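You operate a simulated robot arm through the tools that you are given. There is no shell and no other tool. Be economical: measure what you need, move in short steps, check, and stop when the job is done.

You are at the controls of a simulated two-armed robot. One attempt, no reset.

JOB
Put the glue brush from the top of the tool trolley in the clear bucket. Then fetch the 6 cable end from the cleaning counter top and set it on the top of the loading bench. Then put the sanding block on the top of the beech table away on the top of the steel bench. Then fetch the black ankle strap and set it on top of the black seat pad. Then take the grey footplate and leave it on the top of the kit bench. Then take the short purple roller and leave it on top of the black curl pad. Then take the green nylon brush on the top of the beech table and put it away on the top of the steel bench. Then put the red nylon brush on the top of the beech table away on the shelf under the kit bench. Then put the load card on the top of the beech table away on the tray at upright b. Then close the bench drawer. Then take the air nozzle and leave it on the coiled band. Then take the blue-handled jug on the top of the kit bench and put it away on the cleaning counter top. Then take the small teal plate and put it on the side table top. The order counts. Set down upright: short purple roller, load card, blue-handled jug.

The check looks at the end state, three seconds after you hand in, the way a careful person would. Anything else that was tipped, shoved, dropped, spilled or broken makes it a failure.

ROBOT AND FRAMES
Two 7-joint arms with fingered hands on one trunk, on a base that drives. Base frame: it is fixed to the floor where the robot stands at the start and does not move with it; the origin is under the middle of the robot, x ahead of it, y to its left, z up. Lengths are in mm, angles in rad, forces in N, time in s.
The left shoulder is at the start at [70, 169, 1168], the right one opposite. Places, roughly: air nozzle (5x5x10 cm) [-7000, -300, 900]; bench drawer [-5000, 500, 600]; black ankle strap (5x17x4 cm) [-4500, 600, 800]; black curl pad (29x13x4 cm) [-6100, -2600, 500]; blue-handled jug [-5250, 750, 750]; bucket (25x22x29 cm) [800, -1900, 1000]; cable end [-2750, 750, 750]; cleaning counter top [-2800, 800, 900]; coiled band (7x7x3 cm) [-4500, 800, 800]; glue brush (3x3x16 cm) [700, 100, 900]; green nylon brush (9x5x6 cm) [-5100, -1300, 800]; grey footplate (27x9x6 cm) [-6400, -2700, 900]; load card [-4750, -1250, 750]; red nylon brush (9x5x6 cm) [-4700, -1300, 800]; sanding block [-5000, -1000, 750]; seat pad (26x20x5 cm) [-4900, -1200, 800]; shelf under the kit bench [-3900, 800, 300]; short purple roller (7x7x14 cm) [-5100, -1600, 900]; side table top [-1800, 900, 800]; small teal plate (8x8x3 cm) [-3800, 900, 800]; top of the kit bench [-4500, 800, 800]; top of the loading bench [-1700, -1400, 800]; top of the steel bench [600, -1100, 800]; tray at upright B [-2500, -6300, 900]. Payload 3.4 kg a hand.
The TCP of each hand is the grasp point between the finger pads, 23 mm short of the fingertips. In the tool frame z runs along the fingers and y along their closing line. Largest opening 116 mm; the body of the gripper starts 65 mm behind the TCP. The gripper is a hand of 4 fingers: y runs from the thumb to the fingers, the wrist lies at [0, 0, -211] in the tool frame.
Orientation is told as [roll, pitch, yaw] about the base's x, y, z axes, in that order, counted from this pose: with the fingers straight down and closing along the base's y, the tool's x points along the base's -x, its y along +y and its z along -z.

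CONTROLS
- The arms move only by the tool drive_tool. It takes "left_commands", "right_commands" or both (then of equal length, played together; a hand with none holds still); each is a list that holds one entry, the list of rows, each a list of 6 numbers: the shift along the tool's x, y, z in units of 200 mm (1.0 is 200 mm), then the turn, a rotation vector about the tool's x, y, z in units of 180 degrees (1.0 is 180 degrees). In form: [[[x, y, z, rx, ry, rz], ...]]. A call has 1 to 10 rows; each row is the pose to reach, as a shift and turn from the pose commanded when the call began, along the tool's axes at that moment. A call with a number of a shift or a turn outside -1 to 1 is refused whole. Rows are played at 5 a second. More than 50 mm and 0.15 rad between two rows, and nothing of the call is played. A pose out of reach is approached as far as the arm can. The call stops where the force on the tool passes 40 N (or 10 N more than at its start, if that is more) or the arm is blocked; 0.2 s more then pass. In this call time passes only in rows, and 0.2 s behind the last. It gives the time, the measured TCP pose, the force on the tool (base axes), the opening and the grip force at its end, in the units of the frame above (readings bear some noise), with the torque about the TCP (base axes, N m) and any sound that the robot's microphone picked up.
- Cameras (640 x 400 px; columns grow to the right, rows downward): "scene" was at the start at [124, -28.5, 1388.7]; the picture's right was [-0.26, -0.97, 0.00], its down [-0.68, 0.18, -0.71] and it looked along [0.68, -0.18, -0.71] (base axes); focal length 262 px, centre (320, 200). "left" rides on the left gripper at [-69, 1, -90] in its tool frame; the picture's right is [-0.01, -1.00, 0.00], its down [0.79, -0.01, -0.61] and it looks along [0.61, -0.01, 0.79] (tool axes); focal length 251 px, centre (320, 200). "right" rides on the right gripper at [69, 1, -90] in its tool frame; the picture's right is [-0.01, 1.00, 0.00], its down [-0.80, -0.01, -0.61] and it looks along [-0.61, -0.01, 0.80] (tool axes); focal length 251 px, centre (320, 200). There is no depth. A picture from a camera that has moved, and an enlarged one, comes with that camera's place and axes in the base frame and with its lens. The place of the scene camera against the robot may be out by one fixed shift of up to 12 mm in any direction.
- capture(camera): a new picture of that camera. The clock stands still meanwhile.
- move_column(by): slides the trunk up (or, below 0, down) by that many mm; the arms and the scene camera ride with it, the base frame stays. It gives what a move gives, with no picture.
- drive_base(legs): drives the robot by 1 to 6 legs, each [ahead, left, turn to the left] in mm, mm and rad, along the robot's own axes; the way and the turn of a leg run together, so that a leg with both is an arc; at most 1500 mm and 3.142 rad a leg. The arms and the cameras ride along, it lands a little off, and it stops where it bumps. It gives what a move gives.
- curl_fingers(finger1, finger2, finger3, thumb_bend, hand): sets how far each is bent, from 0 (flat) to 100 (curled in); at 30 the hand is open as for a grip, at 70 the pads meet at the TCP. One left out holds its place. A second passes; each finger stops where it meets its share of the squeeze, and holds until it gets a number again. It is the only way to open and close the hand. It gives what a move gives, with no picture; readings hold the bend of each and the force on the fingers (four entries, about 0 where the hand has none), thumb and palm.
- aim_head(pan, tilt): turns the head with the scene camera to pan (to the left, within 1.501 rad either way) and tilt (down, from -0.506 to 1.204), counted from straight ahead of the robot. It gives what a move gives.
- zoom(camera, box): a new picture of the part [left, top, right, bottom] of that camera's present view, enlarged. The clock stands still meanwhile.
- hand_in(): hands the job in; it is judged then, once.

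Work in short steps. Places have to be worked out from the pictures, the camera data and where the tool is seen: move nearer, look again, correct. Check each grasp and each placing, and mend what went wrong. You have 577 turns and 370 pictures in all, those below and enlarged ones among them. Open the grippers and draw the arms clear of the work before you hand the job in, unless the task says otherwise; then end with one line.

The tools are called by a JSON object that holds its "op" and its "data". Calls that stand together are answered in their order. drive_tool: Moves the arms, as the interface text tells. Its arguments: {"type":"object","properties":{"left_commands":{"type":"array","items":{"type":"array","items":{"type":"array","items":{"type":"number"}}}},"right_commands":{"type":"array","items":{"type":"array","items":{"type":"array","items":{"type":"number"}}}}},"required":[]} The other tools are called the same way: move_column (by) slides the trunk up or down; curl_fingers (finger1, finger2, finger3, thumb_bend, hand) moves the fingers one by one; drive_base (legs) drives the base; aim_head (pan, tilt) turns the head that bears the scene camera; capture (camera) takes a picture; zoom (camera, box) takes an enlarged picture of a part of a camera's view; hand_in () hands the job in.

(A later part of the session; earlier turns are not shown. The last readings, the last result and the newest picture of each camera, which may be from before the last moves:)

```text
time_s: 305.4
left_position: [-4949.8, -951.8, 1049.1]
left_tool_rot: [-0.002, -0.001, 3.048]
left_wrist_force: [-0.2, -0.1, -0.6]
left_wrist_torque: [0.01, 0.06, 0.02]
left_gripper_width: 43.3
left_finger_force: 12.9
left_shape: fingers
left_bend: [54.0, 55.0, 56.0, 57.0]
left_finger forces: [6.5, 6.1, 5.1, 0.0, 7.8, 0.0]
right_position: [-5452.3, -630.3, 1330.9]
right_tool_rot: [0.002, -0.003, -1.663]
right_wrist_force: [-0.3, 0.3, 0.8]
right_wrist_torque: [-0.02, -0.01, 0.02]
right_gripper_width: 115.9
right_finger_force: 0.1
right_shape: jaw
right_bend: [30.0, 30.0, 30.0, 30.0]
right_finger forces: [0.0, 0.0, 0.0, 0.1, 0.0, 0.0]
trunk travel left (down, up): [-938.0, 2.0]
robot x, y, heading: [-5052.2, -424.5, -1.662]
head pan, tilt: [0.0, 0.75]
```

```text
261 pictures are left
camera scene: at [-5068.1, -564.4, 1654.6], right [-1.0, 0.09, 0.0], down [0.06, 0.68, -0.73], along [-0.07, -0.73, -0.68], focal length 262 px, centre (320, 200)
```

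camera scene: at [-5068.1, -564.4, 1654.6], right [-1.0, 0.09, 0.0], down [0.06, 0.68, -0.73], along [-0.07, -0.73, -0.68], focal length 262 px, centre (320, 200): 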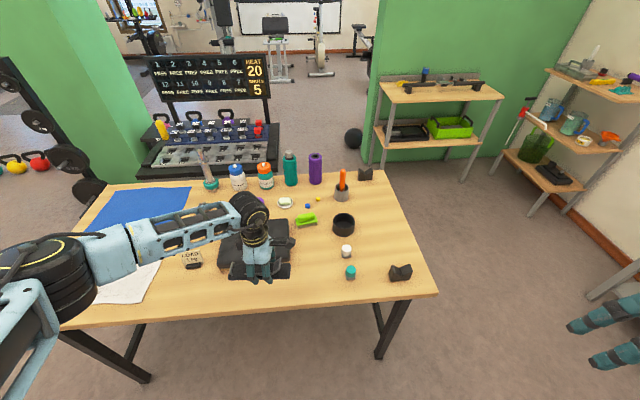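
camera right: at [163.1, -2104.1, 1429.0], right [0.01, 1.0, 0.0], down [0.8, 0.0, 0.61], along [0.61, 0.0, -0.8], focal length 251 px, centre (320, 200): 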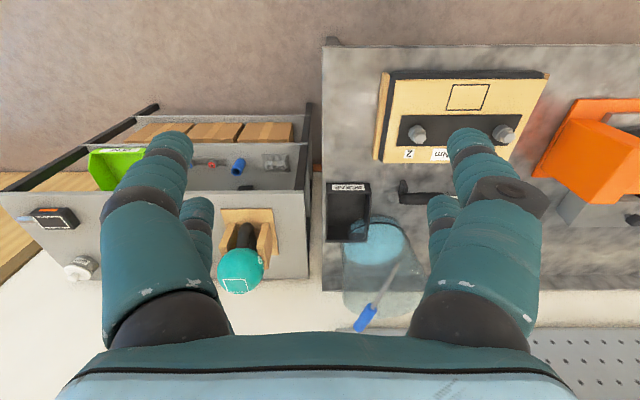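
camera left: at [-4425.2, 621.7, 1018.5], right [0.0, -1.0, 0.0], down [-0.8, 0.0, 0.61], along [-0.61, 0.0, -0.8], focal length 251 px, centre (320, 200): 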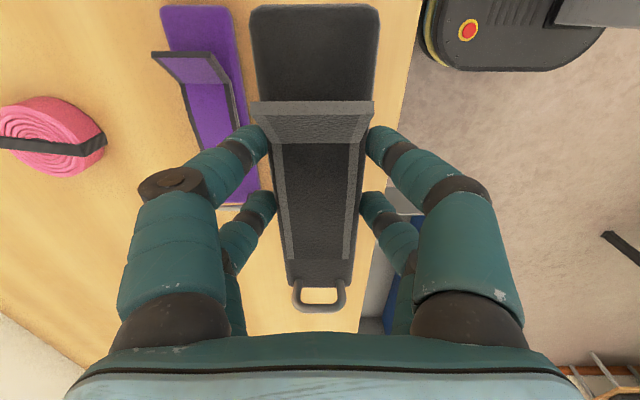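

Heading correction and closing in; then check with the hand camera.

{"op": "drive_base", "data": {"legs": [[0, 0, 0.092], [205, 10, 0]]}}

{"op": "capture", "data": {"camera": "left"}}

{"op": "capture", "data": {"camera": "scene"}}

```text
time_s: 307.6
left_position: [-4890.7, -1142.3, 1050.4]
left_tool_rot: [0.002, 0.001, -3.138]
left_wrist_force: [0.0, 0.4, -1.2]
left_wrist_torque: [0.0, 0.01, -0.02]
left_gripper_width: 43.3
left_finger_force: 13.1
left_shape: fingers
left_bend: [54.0, 55.0, 56.0, 57.0]
left_finger forces: [6.6, 6.3, 5.1, 0.0, 7.9, 0.0]
right_position: [-5419.3, -868.8, 1332.4]
right_tool_rot: [0.005, -0.009, -1.569]
right_wrist_force: [-1.3, 0.5, -0.8]
right_wrist_torque: [-0.04, 0.0, 0.04]
right_gripper_width: 115.7
right_finger_force: 0.0
right_shape: jaw
right_bend: [30.0, 30.0, 30.0, 30.0]
right_finger forces: [0.1, 0.0, 0.0, 0.1, 0.1, 0.0]
trunk travel left (down, up): [-938.0, 2.0]
robot x, y, heading: [-5041.2, -626.2, -1.567]
head pan, tilt: [0.0, 0.75]
```

```text
260 pictures are left
camera left: at [-4959.7, -1140.7, 1140.0], right [-0.01, 1.0, 0.0], down [0.8, 0.01, 0.61], along [0.61, 0.01, -0.8], focal length 251 px, centre (320, 200)
```

left: 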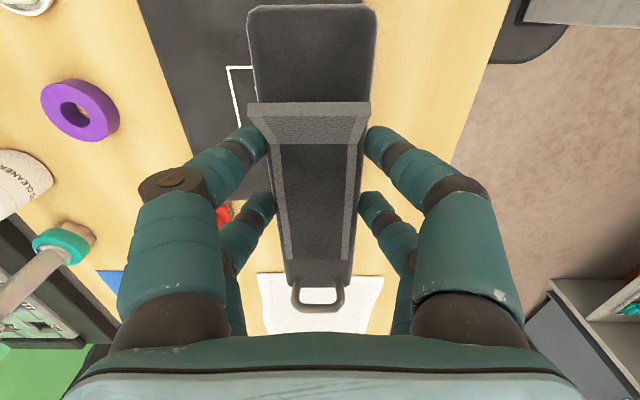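

```text
259 pictures are left
camera scene: at [-5045.4, -764.0, 1655.1], right [-1.0, 0.0, 0.0], down [0.0, 0.68, -0.73], along [0.0, -0.73, -0.68], focal length 262 px, centre (320, 200)
```

scene: 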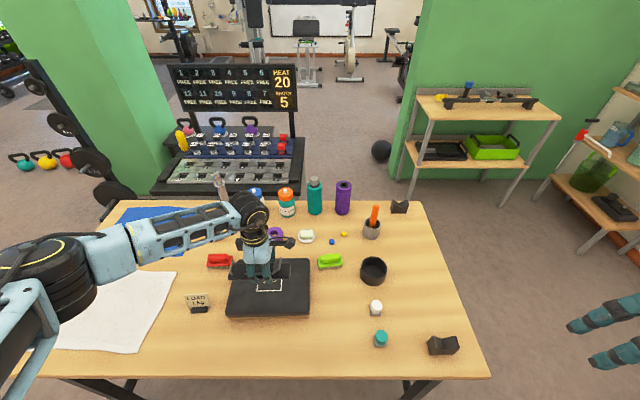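

Pad centre ≈(-4884, -1193). Ahead 48 mm, lower 125 mm and look.

{"op": "drive_base", "data": {"legs": [[48, 0, 0]]}}

{"op": "move_column", "data": {"by": -125}}

{"op": "zoom", "data": {"camera": "scene", "box": [170, 200, 370, 340]}}

```text
time_s: 308.5
left_position: [-4889.9, -1184.0, 1052.3]
left_tool_rot: [0.007, -0.001, -3.138]
left_wrist_force: [-0.3, 0.4, -1.0]
left_wrist_torque: [-0.07, 0.04, 0.04]
left_gripper_width: 43.1
left_finger_force: 12.9
left_shape: fingers
left_bend: [54.0, 55.0, 56.0, 57.0]
left_finger forces: [6.6, 6.2, 5.1, 0.0, 7.7, 0.1]
right_position: [-5419.8, -910.1, 1333.3]
right_tool_rot: [0.004, -0.012, -1.567]
right_wrist_force: [0.4, 0.9, 0.7]
right_wrist_torque: [-0.04, -0.01, 0.01]
right_gripper_width: 115.5
right_finger_force: 0.1
right_shape: jaw
right_bend: [30.0, 30.0, 30.0, 30.0]
right_finger forces: [0.1, 0.0, 0.0, 0.0, 0.0, 0.1]
trunk travel left (down, up): [-938.0, 2.0]
robot x, y, heading: [-5038.5, -673.2, -1.568]
head pan, tilt: [0.0, 0.75]
```

```text
time_s: 310.0
left_position: [-4889.6, -1192.4, 922.6]
left_tool_rot: [-0.002, 0.0, -3.137]
left_wrist_force: [-0.2, -0.2, -1.6]
left_wrist_torque: [0.01, 0.03, 0.0]
left_gripper_width: 43.5
left_finger_force: 12.6
left_shape: fingers
left_bend: [54.0, 55.0, 56.0, 57.0]
left_finger forces: [6.7, 6.3, 5.2, 0.1, 7.8, 0.0]
right_position: [-5420.6, -920.1, 1206.6]
right_tool_rot: [0.001, -0.002, -1.567]
right_wrist_force: [0.8, -0.4, 0.1]
right_wrist_torque: [-0.01, -0.01, -0.01]
right_gripper_width: 116.1
right_finger_force: 0.0
right_shape: jaw
right_bend: [30.0, 30.0, 30.0, 30.0]
right_finger forces: [0.0, 0.1, 0.0, 0.0, 0.0, 0.0]
trunk travel left (down, up): [-813.0, 127.0]
robot x, y, heading: [-5039.8, -675.0, -1.568]
head pan, tilt: [0.0, 0.75]
```

```text
2.86 times, centred on (270, 270) of scene
camera zoom: at [-5044.5, -817.5, 1529.5], right [-1.0, 0.0, 0.0], down [0.0, 0.68, -0.73], along [0.0, -0.73, -0.68], focal length 748 px, centre (463, 0)
```

zoom: 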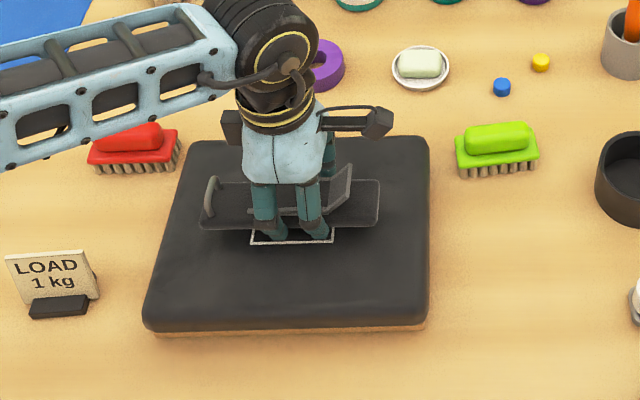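

Well over the pad. Lowering with force watch.

{"op": "drive_tool", "data": {"left_commands": [[[0, 0, 0.07, 0, 0, 0], [0, 0, 0.1, 0, 0, 0]]]}}

{"op": "drive_tool", "data": {"left_commands": [[[0, 0, 0.03, 0, 0, 0]]]}}

```text
time_s: 310.6
left_position: [-4889.4, -1192.5, 904.2]
left_tool_rot: [-0.001, -0.002, -3.138]
left_wrist_force: [0.1, -0.2, -0.9]
left_wrist_torque: [0.01, 0.02, 0.01]
left_gripper_width: 43.4
left_finger_force: 12.7
left_shape: fingers
left_bend: [54.0, 55.0, 56.0, 57.0]
left_finger forces: [6.7, 6.2, 5.1, 0.0, 7.9, 0.0]
right_position: [-5419.1, -918.7, 1206.5]
right_tool_rot: [0.002, -0.004, -1.567]
right_wrist_force: [0.2, 0.4, -0.5]
right_wrist_torque: [0.0, 0.01, 0.02]
right_gripper_width: 115.8
right_finger_force: 0.0
right_shape: jaw
right_bend: [30.0, 30.0, 30.0, 30.0]
right_finger forces: [0.1, 0.0, 0.0, 0.0, 0.0, 0.0]
trunk travel left (down, up): [-813.0, 127.0]
robot x, y, heading: [-5039.9, -676.4, -1.57]
head pan, tilt: [0.0, 0.75]
```

```text
time_s: 311.0
left_position: [-4890.2, -1190.5, 899.1]
left_tool_rot: [0.003, 0.001, -3.139]
left_wrist_force: [1.7, -2.1, 8.5]
left_wrist_torque: [-0.05, -0.09, 0.02]
left_gripper_width: 43.2
left_finger_force: 17.9
left_shape: fingers
left_bend: [54.0, 55.0, 57.0, 57.0]
left_finger forces: [9.6, 8.5, 8.5, 0.1, 9.8, 0.0]
right_position: [-5419.4, -918.0, 1206.9]
right_tool_rot: [0.0, -0.006, -1.567]
right_wrist_force: [0.0, -0.4, 0.0]
right_wrist_torque: [-0.02, 0.01, -0.02]
right_gripper_width: 116.2
right_finger_force: 0.0
right_shape: jaw
right_bend: [30.0, 30.0, 30.0, 30.0]
right_finger forces: [0.0, 0.1, 0.0, 0.0, 0.0, 0.0]
trunk travel left (down, up): [-813.0, 127.0]
robot x, y, heading: [-5042.2, -679.5, -1.565]
head pan, tilt: [0.0, 0.75]
```

Touched. Release gently and raise.

{"op": "curl_fingers", "data": {"hand": "left", "finger1": 45, "finger2": 45, "finger3": 45, "thumb_bend": 45}}

{"op": "move_column", "data": {"by": 120}}

{"op": "capture", "data": {"camera": "left"}}

```text
time_s: 312.0
left_position: [-4888.9, -1189.7, 897.5]
left_tool_rot: [-0.001, 0.001, -3.138]
left_wrist_force: [1.4, -5.3, 15.9]
left_wrist_torque: [0.44, -0.35, -0.15]
left_gripper_width: 72.5
left_finger_force: 7.6
left_shape: fingers
left_bend: [45.0, 45.0, 56.0, 45.0]
left_finger forces: [0.1, 0.1, 16.4, 0.1, 0.1, 0.0]
right_position: [-5419.2, -918.3, 1205.7]
right_tool_rot: [0.003, -0.004, -1.568]
right_wrist_force: [-0.6, -0.1, -0.3]
right_wrist_torque: [-0.01, 0.01, -0.03]
right_gripper_width: 116.1
right_finger_force: 0.1
right_shape: jaw
right_bend: [30.0, 30.0, 30.0, 30.0]
right_finger forces: [0.0, 0.1, 0.1, 0.0, 0.0, 0.0]
trunk travel left (down, up): [-813.0, 127.0]
robot x, y, heading: [-5040.2, -673.0, -1.566]
head pan, tilt: [0.0, 0.75]
```

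```text
time_s: 313.5
left_position: [-4889.4, -1191.3, 1016.6]
left_tool_rot: [-0.002, 0.001, -3.139]
left_wrist_force: [-0.3, 0.3, 0.8]
left_wrist_torque: [0.0, -0.04, -0.01]
left_gripper_width: 72.5
left_finger_force: 0.1
left_shape: fingers
left_bend: [45.0, 45.0, 45.0, 45.0]
left_finger forces: [0.0, 0.1, 0.1, 0.0, 0.1, 0.0]
right_position: [-5420.2, -919.6, 1325.8]
right_tool_rot: [0.002, -0.005, -1.567]
right_wrist_force: [-0.4, 0.0, -0.2]
right_wrist_torque: [0.0, -0.04, -0.05]
right_gripper_width: 115.9
right_finger_force: 0.0
right_shape: jaw
right_bend: [30.0, 30.0, 30.0, 30.0]
right_finger forces: [0.0, 0.1, 0.1, 0.0, 0.0, 0.0]
trunk travel left (down, up): [-933.0, 7.0]
robot x, y, heading: [-5038.6, -677.6, -1.57]
head pan, tilt: [0.0, 0.75]
```

```text
257 pictures are left
camera left: at [-4959.3, -1191.0, 1107.0], right [-0.01, 1.0, 0.0], down [0.8, 0.01, 0.61], along [0.61, 0.01, -0.8], focal length 251 px, centre (320, 200)
```

left: 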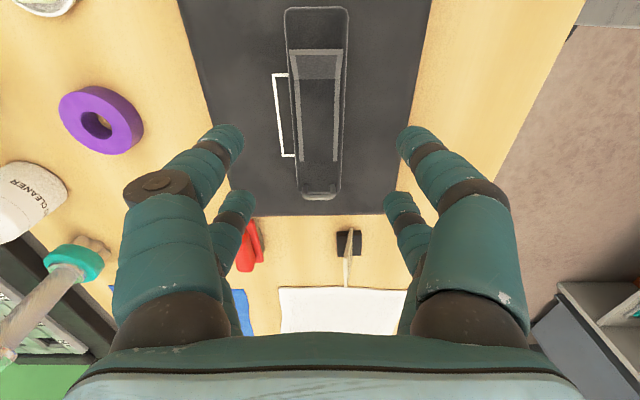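

Strap lies on the seat pad. Next the grey footplate: the shelf near (-6200, -2550). Zooming there from here.

{"op": "aim_head", "data": {"pan": -0.6, "tilt": 0.4}}

{"op": "capture", "data": {"camera": "scene"}}

```text
time_s: 314.5
left_position: [-4890.0, -1191.4, 1017.7]
left_tool_rot: [-0.002, 0.002, -3.137]
left_wrist_force: [-0.2, -0.2, -0.4]
left_wrist_torque: [-0.01, -0.01, -0.02]
left_gripper_width: 72.8
left_finger_force: 0.1
left_shape: fingers
left_bend: [45.0, 45.0, 45.0, 45.0]
left_finger forces: [0.0, 0.0, 0.0, 0.0, 0.0, 0.0]
right_position: [-5420.1, -917.8, 1326.3]
right_tool_rot: [0.003, -0.004, -1.567]
right_wrist_force: [0.8, -0.5, 0.4]
right_wrist_torque: [0.02, 0.01, 0.02]
right_gripper_width: 115.9
right_finger_force: 0.1
right_shape: jaw
right_bend: [30.0, 30.0, 30.0, 30.0]
right_finger forces: [0.0, 0.0, 0.0, 0.0, 0.1, 0.1]
trunk travel left (down, up): [-933.0, 7.0]
robot x, y, heading: [-5043.1, -673.0, -1.565]
head pan, tilt: [-0.6, 0.4]
```

```text
256 pictures are left
camera scene: at [-5096.9, -810.2, 1680.6], right [-0.83, 0.56, 0.0], down [0.22, 0.32, -0.92], along [-0.52, -0.76, -0.39], focal length 262 px, centre (320, 200)
```

scene: 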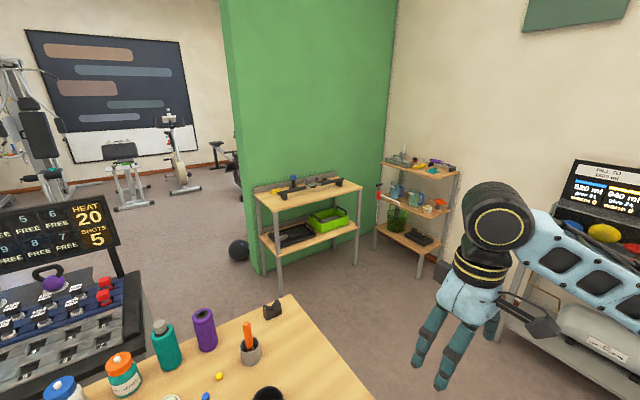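

{"op": "zoom", "data": {"camera": "scene", "box": [225, 140, 475, 300]}}

```text
2.50 times, centred on (350, 220) of scene
camera zoom: at [-5096.9, -810.2, 1680.6], right [-0.83, 0.56, 0.0], down [0.22, 0.32, -0.92], along [-0.52, -0.76, -0.39], focal length 655 px, centre (245, 150)
```

zoom: 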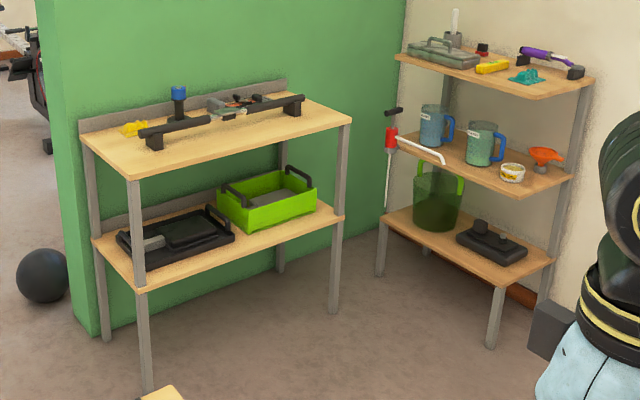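

Shelf by the green wall: front edge y≈-2365, x -5780…-6590, top ≈880. The footplate should be the grey piece on its top. Driving there.

{"op": "drive_base", "data": {"legs": [[-200, 0, 0], [0, -1150, 0], [850, 0, 0]]}}

{"op": "aim_head", "data": {"pan": 0.0, "tilt": 0.55}}

{"op": "capture", "data": {"camera": "scene"}}

```text
time_s: 325.6
left_position: [-6005.9, -1847.8, 1016.4]
left_tool_rot: [0.0, 0.0, -3.132]
left_wrist_force: [0.3, 0.0, 0.6]
left_wrist_torque: [0.02, 0.0, -0.01]
left_gripper_width: 72.7
left_finger_force: 0.0
left_shape: fingers
left_bend: [45.0, 45.0, 45.0, 45.0]
left_finger forces: [0.0, 0.1, 0.1, 0.1, 0.0, 0.0]
right_position: [-6537.8, -1580.4, 1326.1]
right_tool_rot: [0.002, -0.005, -1.56]
right_wrist_force: [-0.3, 0.5, -0.4]
right_wrist_torque: [0.0, 0.04, 0.0]
right_gripper_width: 116.1
right_finger_force: 0.1
right_shape: jaw
right_bend: [30.0, 30.0, 30.0, 30.0]
right_finger forces: [0.0, 0.0, 0.1, 0.0, 0.0, 0.0]
trunk travel left (down, up): [-933.0, 7.0]
robot x, y, heading: [-6159.2, -1334.9, -1.562]
head pan, tilt: [-0.6, 0.4]
```

```text
time_s: 326.6
left_position: [-6006.0, -1849.3, 1016.9]
left_tool_rot: [0.0, 0.0, -3.129]
left_wrist_force: [-0.1, 0.2, 0.4]
left_wrist_torque: [0.0, 0.0, -0.01]
left_gripper_width: 72.9
left_finger_force: 0.1
left_shape: fingers
left_bend: [45.0, 45.0, 45.0, 45.0]
left_finger forces: [0.0, 0.0, 0.0, 0.1, 0.0, 0.0]
right_position: [-6536.6, -1581.1, 1326.5]
right_tool_rot: [0.002, -0.004, -1.561]
right_wrist_force: [-0.8, -0.5, 0.0]
right_wrist_torque: [-0.01, 0.01, 0.03]
right_gripper_width: 115.9
right_finger_force: 0.1
right_shape: jaw
right_bend: [30.0, 30.0, 30.0, 30.0]
right_finger forces: [0.0, 0.0, 0.0, 0.0, 0.0, 0.0]
trunk travel left (down, up): [-933.0, 7.0]
robot x, y, heading: [-6160.4, -1335.4, -1.557]
head pan, tilt: [0.0, 0.55]
```

```text
254 pictures are left
camera scene: at [-6163.8, -1481.9, 1666.9], right [-1.0, -0.01, 0.0], down [-0.01, 0.52, -0.85], along [0.01, -0.85, -0.52], focal length 262 px, centre (320, 200)
```

scene: 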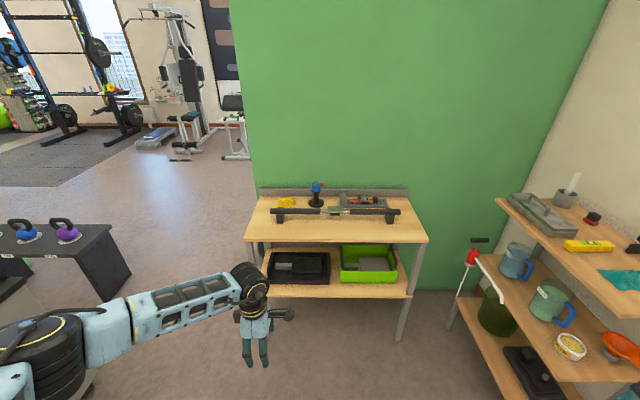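

{"op": "zoom", "data": {"camera": "scene", "box": [240, 170, 440, 310]}}

{"op": "zoom", "data": {"camera": "scene", "box": [490, 170, 640, 400]}}

```text
2.86 times, centred on (340, 240) of scene
camera zoom: at [-6163.8, -1481.9, 1666.9], right [-1.0, -0.01, 0.0], down [-0.01, 0.52, -0.85], along [0.01, -0.85, -0.52], focal length 748 px, centre (263, 86)
```

zoom: 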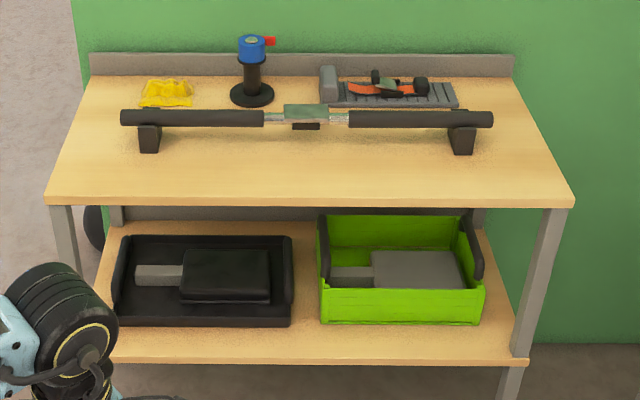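

```text
1.74 times, centred on (565, 285) of scene
camera zoom: at [-6163.8, -1481.9, 1666.9], right [-1.0, -0.01, 0.0], down [-0.01, 0.52, -0.85], along [0.01, -0.85, -0.52], focal length 456 px, centre (-106, 52)
```

zoom: 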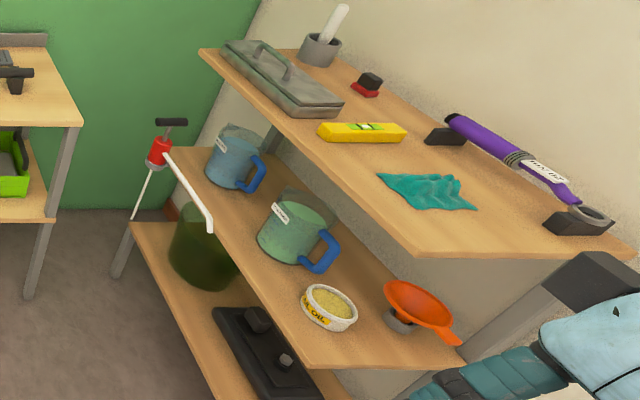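

The grey ribbed footplate with the orange strap lies at the back of the top shelf at ≈(-6396, -2703), behind a black bar on rests. I go nearer: right 340, ahead 560.

{"op": "curl_fingers", "data": {"hand": "left", "finger1": 33, "finger2": 33, "finger3": 33, "thumb_bend": 33}}

{"op": "drive_base", "data": {"legs": [[0, -345, -0.01], [560, 0, 0]]}}

{"op": "aim_head", "data": {"pan": 0.0, "tilt": 0.75}}

{"op": "capture", "data": {"camera": "scene"}}

{"op": "capture", "data": {"camera": "left"}}

```text
time_s: 327.6
left_position: [-6006.9, -1848.1, 1017.6]
left_tool_rot: [-0.003, -0.001, -3.131]
left_wrist_force: [-0.8, -1.0, -0.2]
left_wrist_torque: [0.03, -0.01, -0.02]
left_gripper_width: 107.8
left_finger_force: 0.1
left_shape: fingers
left_bend: [33.0, 33.0, 33.0, 33.0]
left_finger forces: [0.0, 0.0, 0.1, 0.1, 0.0, 0.0]
right_position: [-6538.3, -1580.6, 1325.8]
right_tool_rot: [0.002, -0.003, -1.56]
right_wrist_force: [-0.1, -0.2, 0.4]
right_wrist_torque: [0.04, 0.01, 0.0]
right_gripper_width: 115.8
right_finger_force: 0.0
right_shape: jaw
right_bend: [30.0, 30.0, 30.0, 30.0]
right_finger forces: [0.0, 0.0, 0.0, 0.0, 0.0, 0.0]
trunk travel left (down, up): [-933.0, 7.0]
robot x, y, heading: [-6162.8, -1330.1, -1.561]
head pan, tilt: [0.0, 0.55]
```

```text
time_s: 332.7
left_position: [-6370.2, -2415.6, 1019.0]
left_tool_rot: [0.0, 0.0, 3.13]
left_wrist_force: [-1.2, 0.1, -1.2]
left_wrist_torque: [0.01, 0.0, -0.02]
left_gripper_width: 107.8
left_finger_force: 0.1
left_shape: fingers
left_bend: [33.0, 33.0, 33.0, 33.0]
left_finger forces: [0.0, 0.0, 0.1, 0.1, 0.1, 0.1]
right_position: [-6897.5, -2136.1, 1326.7]
right_tool_rot: [0.002, -0.005, -1.58]
right_wrist_force: [-0.6, 0.2, 0.1]
right_wrist_torque: [-0.02, 0.01, 0.02]
right_gripper_width: 116.1
right_finger_force: 0.0
right_shape: jaw
right_bend: [30.0, 30.0, 30.0, 30.0]
right_finger forces: [0.1, 0.1, 0.1, 0.1, 0.0, 0.0]
trunk travel left (down, up): [-933.0, 7.0]
robot x, y, heading: [-6515.0, -1901.4, -1.583]
head pan, tilt: [0.0, 0.55]
```

```text
time_s: 333.4
left_position: [-6371.1, -2417.5, 1017.1]
left_tool_rot: [-0.002, 0.002, 3.131]
left_wrist_force: [-0.6, 0.6, 0.4]
left_wrist_torque: [-0.01, -0.01, 0.0]
left_gripper_width: 107.8
left_finger_force: 0.1
left_shape: fingers
left_bend: [33.0, 33.0, 33.0, 33.0]
left_finger forces: [0.1, 0.1, 0.1, 0.1, 0.0, 0.0]
right_position: [-6897.5, -2138.7, 1327.1]
right_tool_rot: [0.002, -0.004, -1.583]
right_wrist_force: [-0.3, 0.1, 0.0]
right_wrist_torque: [-0.01, -0.01, 0.0]
right_gripper_width: 116.1
right_finger_force: 0.0
right_shape: jaw
right_bend: [30.0, 30.0, 30.0, 30.0]
right_finger forces: [0.0, 0.0, 0.1, 0.0, 0.0, 0.0]
trunk travel left (down, up): [-933.0, 7.0]
robot x, y, heading: [-6515.0, -1900.0, -1.58]
head pan, tilt: [0.0, 0.75]
```

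```text
251 pictures are left
camera scene: at [-6520.5, -2040.7, 1649.6], right [-1.0, 0.01, 0.0], down [0.01, 0.68, -0.73], along [-0.01, -0.73, -0.68], focal length 262 px, centre (320, 200)
```

scene: 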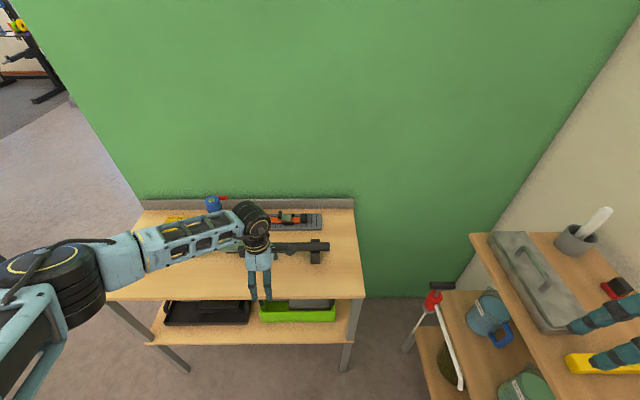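

```text
250 pictures are left
camera left: at [-6440.5, -2416.1, 1107.1], right [0.0, 1.0, 0.0], down [0.8, 0.0, 0.61], along [0.61, 0.0, -0.8], focal length 251 px, centre (320, 200)
```

left: 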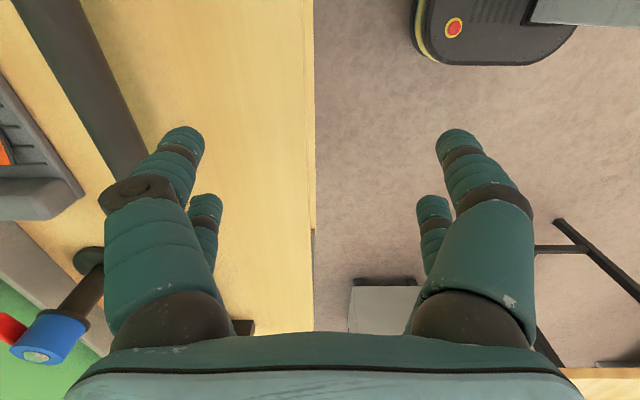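

I drive 240 mm ahead for a closer hand-camera view.

{"op": "drive_base", "data": {"legs": [[0, 0, 0.012], [235, 0, 0]]}}

{"op": "capture", "data": {"camera": "left"}}

{"op": "capture", "data": {"camera": "scene"}}

```text
time_s: 335.5
left_position: [-6365.3, -2641.6, 1018.9]
left_tool_rot: [0.002, 0.001, -3.141]
left_wrist_force: [0.0, 0.2, 0.6]
left_wrist_torque: [-0.06, 0.0, -0.02]
left_gripper_width: 107.8
left_finger_force: 0.0
left_shape: fingers
left_bend: [33.0, 33.0, 33.0, 33.0]
left_finger forces: [0.1, 0.0, 0.1, 0.0, 0.0, 0.1]
right_position: [-6893.8, -2367.6, 1327.6]
right_tool_rot: [0.003, -0.006, -1.571]
right_wrist_force: [-0.1, -0.1, 1.0]
right_wrist_torque: [-0.03, 0.01, 0.03]
right_gripper_width: 116.1
right_finger_force: 0.1
right_shape: jaw
right_bend: [30.0, 30.0, 30.0, 30.0]
right_finger forces: [0.1, 0.0, 0.1, 0.0, 0.1, 0.0]
trunk travel left (down, up): [-933.0, 7.0]
robot x, y, heading: [-6513.7, -2132.9, -1.573]
head pan, tilt: [0.0, 0.75]
```

```text
249 pictures are left
camera left: at [-6434.1, -2640.8, 1108.7], right [-0.01, 1.0, 0.0], down [0.8, 0.01, 0.61], along [0.61, 0.0, -0.8], focal length 251 px, centre (320, 200)
```

left: 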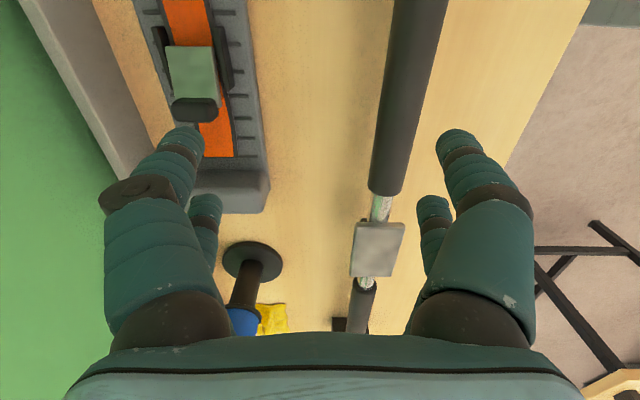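

```text
248 pictures are left
camera scene: at [-6518.6, -2264.7, 1650.0], right [-1.0, 0.0, 0.0], down [0.0, 0.68, -0.73], along [0.0, -0.73, -0.68], focal length 262 px, centre (320, 200)
```

scene: 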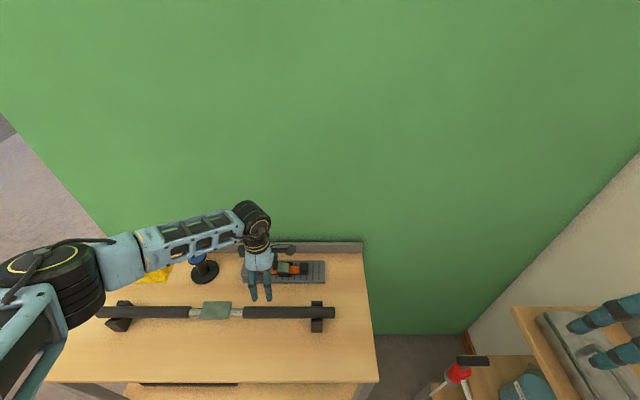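

Plate sits only ~15 mm off the back lip, so I'd rather grip the buckle-and-roller block on its top, at ≈(-6399, -2727). Zoom in the hand camera to see its shape.

{"op": "drive_tool", "data": {"left_commands": [[[-0.14, 0.22, 0, 0, 0, 0], [-0.17, 0.43, 0, 0, 0, 0]]]}}

{"op": "capture", "data": {"camera": "left"}}

{"op": "zoom", "data": {"camera": "scene", "box": [200, 220, 380, 340]}}

```text
refused: row 1 steps farther than a row can; nothing moved
```

```text
247 pictures are left
camera left: at [-6434.1, -2640.8, 1108.7], right [-0.01, 1.0, 0.0], down [0.8, 0.01, 0.61], along [0.61, 0.0, -0.8], focal length 251 px, centre (320, 200)
```

left: 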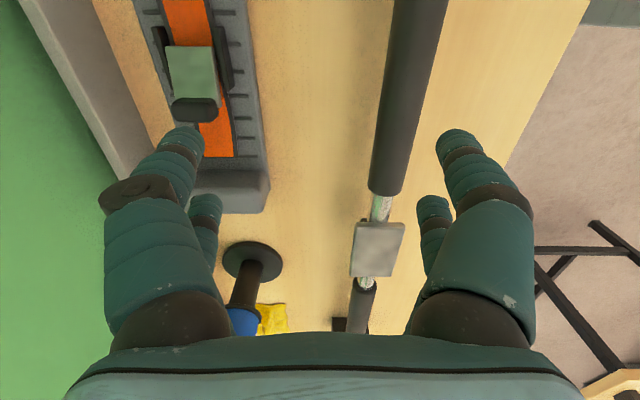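

```text
3.33 times, centred on (290, 280) of scene
camera zoom: at [-6518.6, -2264.7, 1650.0], right [-1.0, 0.0, 0.0], down [0.0, 0.68, -0.73], along [0.0, -0.73, -0.68], focal length 873 px, centre (420, -67)
```

zoom: 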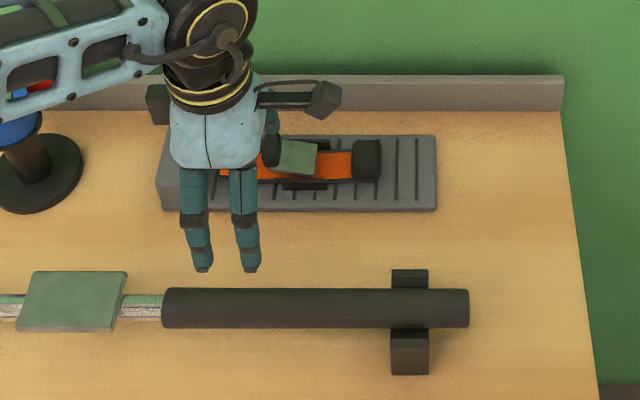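

There are about 40 mm between plate and lip, so gripping the plate edges works: centre ≈(-6396, -2735), top ≈905. I raise the arm, drive 25 mm, and move over it.

{"op": "drive_base", "data": {"legs": [[28, 0, 0]]}}

{"op": "drive_tool", "data": {"left_commands": [[[0, 0, -0.2, 0, 0, 0], [0, 0, -0.4, 0, 0, 0], [-0.08, 0.12, -0.4, 0, 0, 0], [-0.155, 0.23, -0.4, 0, 0, 0], [-0.155, 0.34, -0.4, 0, 0, 0]]]}}

{"op": "move_column", "data": {"by": -110}}

{"op": "capture", "data": {"camera": "left"}}

{"op": "zoom", "data": {"camera": "scene", "box": [200, 220, 380, 340]}}

```text
time_s: 336.3
left_position: [-6363.9, -2666.3, 1021.0]
left_tool_rot: [0.005, 0.0, -3.143]
left_wrist_force: [-0.4, 0.3, 0.6]
left_wrist_torque: [-0.02, -0.01, -0.01]
left_gripper_width: 107.9
left_finger_force: 0.1
left_shape: fingers
left_bend: [33.0, 33.0, 33.0, 33.0]
left_finger forces: [0.0, 0.0, 0.1, 0.1, 0.1, 0.0]
right_position: [-6894.3, -2393.6, 1327.9]
right_tool_rot: [0.002, -0.008, -1.572]
right_wrist_force: [0.6, 0.6, 0.9]
right_wrist_torque: [-0.03, 0.0, -0.03]
right_gripper_width: 115.9
right_finger_force: 0.0
right_shape: jaw
right_bend: [30.0, 30.0, 30.0, 30.0]
right_finger forces: [0.1, 0.1, 0.0, 0.0, 0.0, 0.0]
trunk travel left (down, up): [-933.0, 7.0]
robot x, y, heading: [-6514.0, -2157.2, -1.571]
head pan, tilt: [0.0, 0.75]
```

```text
time_s: 337.5
left_position: [-6397.6, -2739.1, 1096.7]
left_tool_rot: [-0.001, -0.001, -3.142]
left_wrist_force: [0.8, 0.0, -0.4]
left_wrist_torque: [-0.02, -0.02, -0.01]
left_gripper_width: 108.3
left_finger_force: 0.1
left_shape: fingers
left_bend: [33.0, 33.0, 33.0, 33.0]
left_finger forces: [0.0, 0.1, 0.0, 0.0, 0.0, 0.0]
right_position: [-6894.3, -2397.6, 1327.2]
right_tool_rot: [0.002, -0.003, -1.571]
right_wrist_force: [0.9, 0.7, 0.1]
right_wrist_torque: [-0.05, -0.03, -0.05]
right_gripper_width: 115.9
right_finger_force: 0.0
right_shape: jaw
right_bend: [30.0, 30.0, 30.0, 30.0]
right_finger forces: [0.1, 0.0, 0.0, 0.0, 0.1, 0.1]
trunk travel left (down, up): [-933.0, 7.0]
robot x, y, heading: [-6514.3, -2156.3, -1.568]
head pan, tilt: [0.0, 0.75]
```

```text
time_s: 338.9
left_position: [-6396.2, -2741.0, 986.8]
left_tool_rot: [0.0, -0.001, -3.142]
left_wrist_force: [-0.7, 0.4, 1.2]
left_wrist_torque: [0.02, 0.01, -0.03]
left_gripper_width: 108.1
left_finger_force: 0.1
left_shape: fingers
left_bend: [33.0, 33.0, 33.0, 33.0]
left_finger forces: [0.0, 0.0, 0.0, 0.1, 0.0, 0.0]
right_position: [-6893.7, -2398.7, 1216.2]
right_tool_rot: [0.001, -0.003, -1.571]
right_wrist_force: [0.7, -0.4, 0.2]
right_wrist_torque: [-0.01, -0.01, 0.04]
right_gripper_width: 115.8
right_finger_force: 0.0
right_shape: jaw
right_bend: [30.0, 30.0, 30.0, 30.0]
right_finger forces: [0.1, 0.0, 0.0, 0.1, 0.0, 0.0]
trunk travel left (down, up): [-823.0, 117.0]
robot x, y, heading: [-6514.2, -2154.2, -1.572]
head pan, tilt: [0.0, 0.75]
```

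```text
245 pictures are left
camera left: at [-6465.9, -2739.5, 1077.0], right [-0.01, 1.0, 0.0], down [0.8, 0.01, 0.61], along [0.61, 0.01, -0.8], focal length 251 px, centre (320, 200)
```

left: 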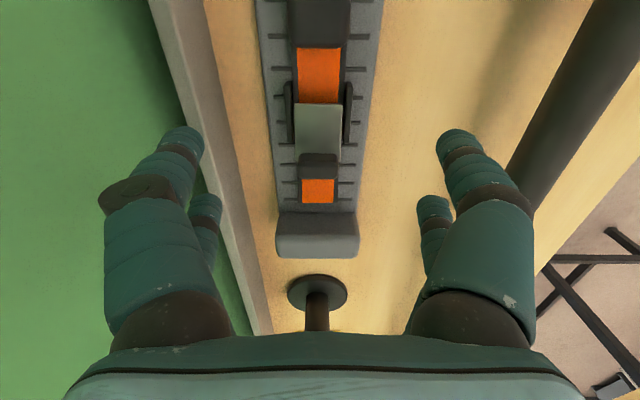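

```text
3.33 times, centred on (290, 280) of scene
camera zoom: at [-6518.4, -2297.0, 1539.6], right [-1.0, 0.0, 0.0], down [0.0, 0.68, -0.73], along [0.0, -0.73, -0.68], focal length 873 px, centre (420, -67)
```

zoom: 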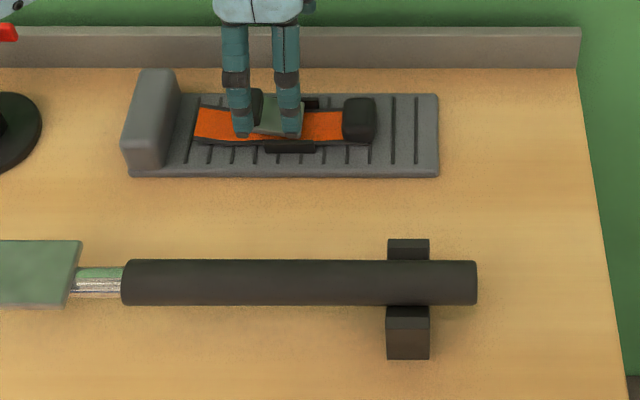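

Centred. I narrow to bend 36, shift 3 mm, and lower by trunk to z≈910.

{"op": "curl_fingers", "data": {"hand": "left", "finger1": 36, "finger2": 36, "finger3": 36, "thumb_bend": 36}}

{"op": "drive_tool", "data": {"left_commands": [[[0, -0.015, 0.1, 0, 0, 0], [0, -0.015, 0.2, 0, 0, 0]]]}}

{"op": "capture", "data": {"camera": "left"}}

{"op": "zoom", "data": {"camera": "scene", "box": [220, 220, 340, 300]}}

```text
time_s: 339.9
left_position: [-6397.2, -2739.4, 987.3]
left_tool_rot: [-0.002, 0.0, -3.141]
left_wrist_force: [0.6, -0.3, 0.2]
left_wrist_torque: [0.0, 0.02, 0.04]
left_gripper_width: 100.3
left_finger_force: 0.0
left_shape: fingers
left_bend: [36.0, 36.0, 36.0, 36.0]
left_finger forces: [0.0, 0.0, 0.0, 0.1, 0.0, 0.0]
right_position: [-6894.0, -2399.4, 1216.0]
right_tool_rot: [0.001, -0.003, -1.571]
right_wrist_force: [0.0, 0.1, 1.4]
right_wrist_torque: [-0.01, -0.02, 0.0]
right_gripper_width: 116.0
right_finger_force: 0.0
right_shape: jaw
right_bend: [30.0, 30.0, 30.0, 30.0]
right_finger forces: [0.0, 0.0, 0.0, 0.0, 0.0, 0.0]
trunk travel left (down, up): [-823.0, 117.0]
robot x, y, heading: [-6519.7, -2156.1, -1.566]
head pan, tilt: [0.0, 0.75]
```

```text
time_s: 340.5
left_position: [-6396.6, -2737.2, 947.0]
left_tool_rot: [-0.002, -0.001, 3.141]
left_wrist_force: [-0.4, 0.0, 0.3]
left_wrist_torque: [0.02, -0.04, 0.01]
left_gripper_width: 100.2
left_finger_force: 0.0
left_shape: fingers
left_bend: [36.0, 36.0, 36.0, 36.0]
left_finger forces: [0.0, 0.1, 0.1, 0.0, 0.1, 0.0]
right_position: [-6895.3, -2398.8, 1217.9]
right_tool_rot: [0.002, -0.003, -1.57]
right_wrist_force: [-0.5, 0.8, 0.0]
right_wrist_torque: [-0.02, 0.01, -0.01]
right_gripper_width: 115.8
right_finger_force: 0.1
right_shape: jaw
right_bend: [30.0, 30.0, 30.0, 30.0]
right_finger forces: [0.1, 0.0, 0.0, 0.0, 0.0, 0.0]
trunk travel left (down, up): [-823.0, 117.0]
robot x, y, heading: [-6514.0, -2160.8, -1.57]
head pan, tilt: [0.0, 0.75]
```

```text
243 pictures are left
camera left: at [-6466.0, -2736.8, 1036.2], right [-0.01, 1.0, 0.0], down [0.8, 0.01, 0.61], along [0.61, 0.01, -0.8], focal length 251 px, centre (320, 200)
```

left: 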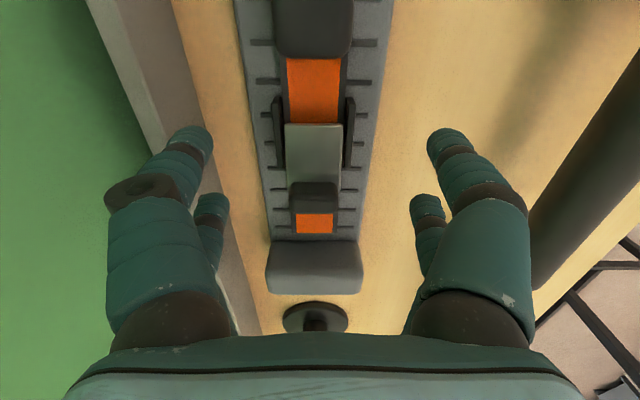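

```text
5.00 times, centred on (280, 260) of scene
camera zoom: at [-6518.6, -2297.7, 1539.5], right [-1.0, 0.0, 0.0], down [0.0, 0.68, -0.73], along [0.0, -0.73, -0.68], focal length 1310 px, centre (520, -100)
```

zoom: 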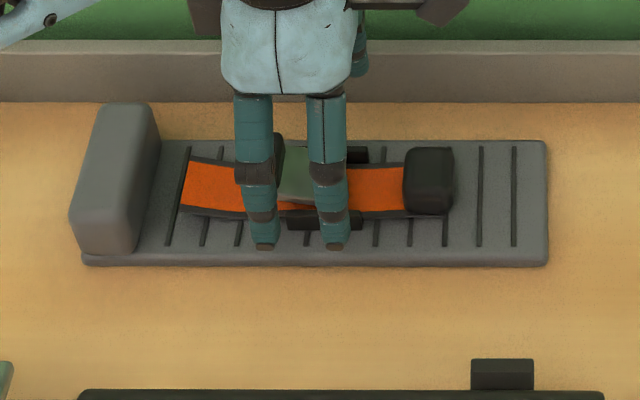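

Lower the rest to z≈911.

{"op": "drive_tool", "data": {"left_commands": [[[0, 0, 0.08, 0, 0, 0], [0, 0, 0.15, 0, 0, 0], [0, 0, 0.18, 0, 0, 0]]]}}

{"op": "capture", "data": {"camera": "left"}}

```text
time_s: 341.3
left_position: [-6397.0, -2736.0, 911.3]
left_tool_rot: [-0.002, -0.001, -3.141]
left_wrist_force: [0.1, -0.2, -0.3]
left_wrist_torque: [0.03, -0.02, 0.01]
left_gripper_width: 100.4
left_finger_force: 0.1
left_shape: fingers
left_bend: [36.0, 36.0, 36.0, 36.0]
left_finger forces: [0.1, 0.0, 0.0, 0.0, 0.0, 0.0]
right_position: [-6893.9, -2400.1, 1217.6]
right_tool_rot: [0.001, -0.005, -1.572]
right_wrist_force: [0.0, 0.4, -0.3]
right_wrist_torque: [-0.02, -0.01, -0.01]
right_gripper_width: 115.9
right_finger_force: 0.1
right_shape: jaw
right_bend: [30.0, 30.0, 30.0, 30.0]
right_finger forces: [0.0, 0.1, 0.0, 0.0, 0.1, 0.0]
trunk travel left (down, up): [-823.0, 117.0]
robot x, y, heading: [-6516.1, -2156.2, -1.572]
head pan, tilt: [0.0, 0.75]
```

```text
241 pictures are left
camera left: at [-6466.4, -2736.4, 1001.1], right [-0.01, 1.0, 0.0], down [0.8, 0.01, 0.61], along [0.61, 0.01, -0.8], focal length 251 px, centre (320, 200)
```

left: 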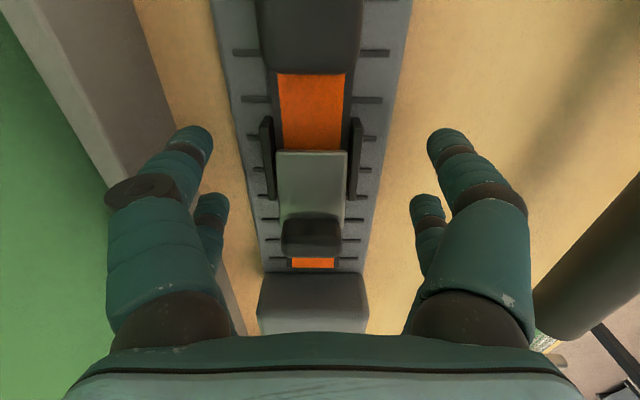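

Lower 5 mm more and close.

{"op": "drive_tool", "data": {"left_commands": [[[0, 0.01, 0.027, 0, 0, 0]]]}}

{"op": "curl_fingers", "data": {"hand": "left", "finger1": 58, "finger2": 58, "finger3": 58, "thumb_bend": 58}}

{"op": "capture", "data": {"camera": "left"}}

```text
time_s: 341.7
left_position: [-6396.7, -2738.6, 905.8]
left_tool_rot: [-0.001, 0.0, -3.142]
left_wrist_force: [0.0, 0.1, -0.6]
left_wrist_torque: [0.04, 0.02, 0.0]
left_gripper_width: 100.1
left_finger_force: 0.0
left_shape: fingers
left_bend: [36.0, 36.0, 36.0, 36.0]
left_finger forces: [0.0, 0.0, 0.0, 0.0, 0.0, 0.0]
right_position: [-6893.2, -2400.3, 1216.1]
right_tool_rot: [0.003, -0.004, -1.57]
right_wrist_force: [0.8, -0.3, 0.4]
right_wrist_torque: [0.0, 0.03, 0.01]
right_gripper_width: 115.6
right_finger_force: 0.0
right_shape: jaw
right_bend: [30.0, 30.0, 30.0, 30.0]
right_finger forces: [0.1, 0.0, 0.0, 0.0, 0.1, 0.0]
trunk travel left (down, up): [-823.0, 117.0]
robot x, y, heading: [-6514.5, -2154.4, -1.571]
head pan, tilt: [0.0, 0.75]
```

```text
time_s: 342.7
left_position: [-6397.4, -2739.1, 905.6]
left_tool_rot: [-0.002, 0.0, -3.141]
left_wrist_force: [-0.8, 0.0, 0.6]
left_wrist_torque: [0.03, 0.03, -0.05]
left_gripper_width: 47.5
left_finger_force: 4.8
left_shape: fingers
left_bend: [53.0, 53.0, 54.0, 54.0]
left_finger forces: [2.3, 2.3, 2.0, 0.0, 3.2, 0.1]
right_position: [-6894.2, -2398.8, 1215.7]
right_tool_rot: [0.002, -0.002, -1.57]
right_wrist_force: [-0.2, -0.7, -1.1]
right_wrist_torque: [-0.01, -0.01, 0.01]
right_gripper_width: 116.0
right_finger_force: 0.1
right_shape: jaw
right_bend: [30.0, 30.0, 30.0, 30.0]
right_finger forces: [0.1, 0.1, 0.0, 0.1, 0.1, 0.1]
trunk travel left (down, up): [-823.0, 117.0]
robot x, y, heading: [-6515.1, -2157.7, -1.569]
head pan, tilt: [0.0, 0.75]
```

```text
240 pictures are left
camera left: at [-6466.7, -2738.9, 995.6], right [-0.01, 1.0, 0.0], down [0.8, 0.01, 0.61], along [0.61, 0.01, -0.8], focal length 251 px, centre (320, 200)
```

left: 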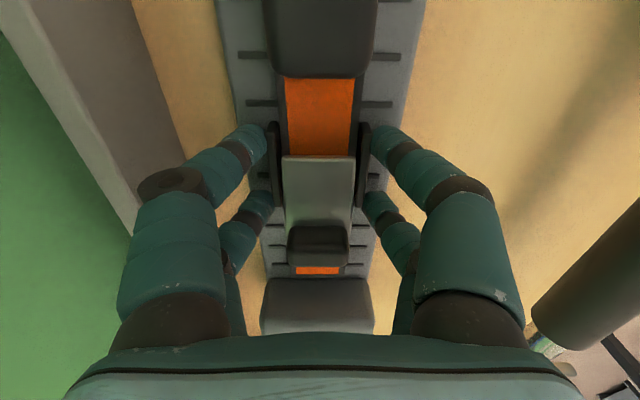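

The fingers closed above the plate on the central block's side plates (47 mm). That is a usable grip; I squeeze more and test-lift.

{"op": "curl_fingers", "data": {"hand": "left", "finger1": 72, "finger2": 72, "finger3": 72, "thumb_bend": 72}}

{"op": "move_column", "data": {"by": 25}}

{"op": "capture", "data": {"camera": "left"}}

{"op": "zoom", "data": {"camera": "scene", "box": [220, 220, 340, 300]}}

```text
time_s: 343.7
left_position: [-6397.3, -2738.3, 905.5]
left_tool_rot: [-0.001, 0.001, -3.142]
left_wrist_force: [0.2, 0.6, 0.0]
left_wrist_torque: [-0.1, -0.07, 0.0]
left_gripper_width: 45.3
left_finger_force: 19.6
left_shape: fingers
left_bend: [50.0, 51.0, 57.0, 60.0]
left_finger forces: [9.9, 9.6, 7.0, 0.0, 13.8, 0.0]
right_position: [-6893.3, -2399.4, 1217.6]
right_tool_rot: [0.002, -0.002, -1.571]
right_wrist_force: [0.5, 0.0, 0.3]
right_wrist_torque: [0.04, 0.01, 0.0]
right_gripper_width: 116.2
right_finger_force: 0.1
right_shape: jaw
right_bend: [30.0, 30.0, 30.0, 30.0]
right_finger forces: [0.0, 0.0, 0.1, 0.0, 0.0, 0.1]
trunk travel left (down, up): [-823.0, 117.0]
robot x, y, heading: [-6515.6, -2155.3, -1.571]
head pan, tilt: [0.0, 0.75]
```

```text
time_s: 344.4
left_position: [-6397.1, -2739.8, 929.3]
left_tool_rot: [-0.002, -0.001, -3.141]
left_wrist_force: [-0.1, 0.4, -3.8]
left_wrist_torque: [0.01, 0.06, 0.0]
left_gripper_width: 45.1
left_finger_force: 19.6
left_shape: fingers
left_bend: [50.0, 50.0, 58.0, 61.0]
left_finger forces: [10.2, 10.0, 6.3, 0.1, 13.7, 0.0]
right_position: [-6893.3, -2399.5, 1242.7]
right_tool_rot: [0.0, -0.004, -1.57]
right_wrist_force: [0.2, -0.7, -0.9]
right_wrist_torque: [0.01, 0.01, -0.01]
right_gripper_width: 116.2
right_finger_force: 0.1
right_shape: jaw
right_bend: [30.0, 30.0, 30.0, 30.0]
right_finger forces: [0.0, 0.0, 0.1, 0.0, 0.1, 0.1]
trunk travel left (down, up): [-848.0, 92.0]
robot x, y, heading: [-6515.4, -2153.7, -1.568]
head pan, tilt: [0.0, 0.75]
```

```text
239 pictures are left
camera left: at [-6466.6, -2739.0, 1020.5], right [-0.01, 1.0, 0.0], down [0.8, 0.01, 0.61], along [0.61, 0.01, -0.8], focal length 251 px, centre (320, 200)
```

left: 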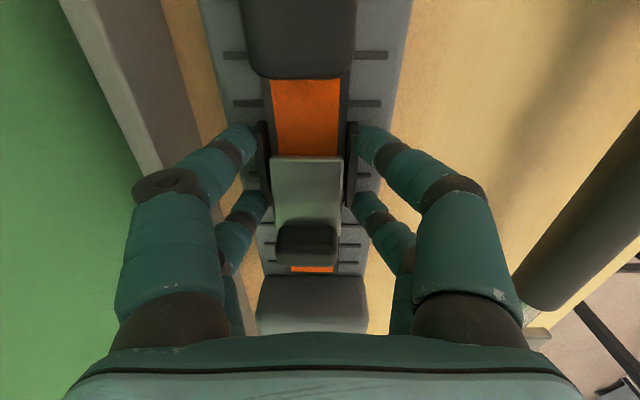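

```text
5.00 times, centred on (280, 260) of scene
camera zoom: at [-6518.3, -2297.6, 1564.6], right [-1.0, 0.0, 0.0], down [0.0, 0.68, -0.73], along [0.0, -0.73, -0.68], focal length 1310 px, centre (520, -100)
```

zoom: 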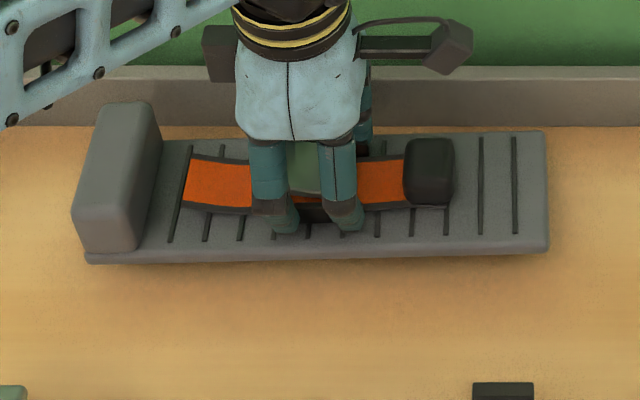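

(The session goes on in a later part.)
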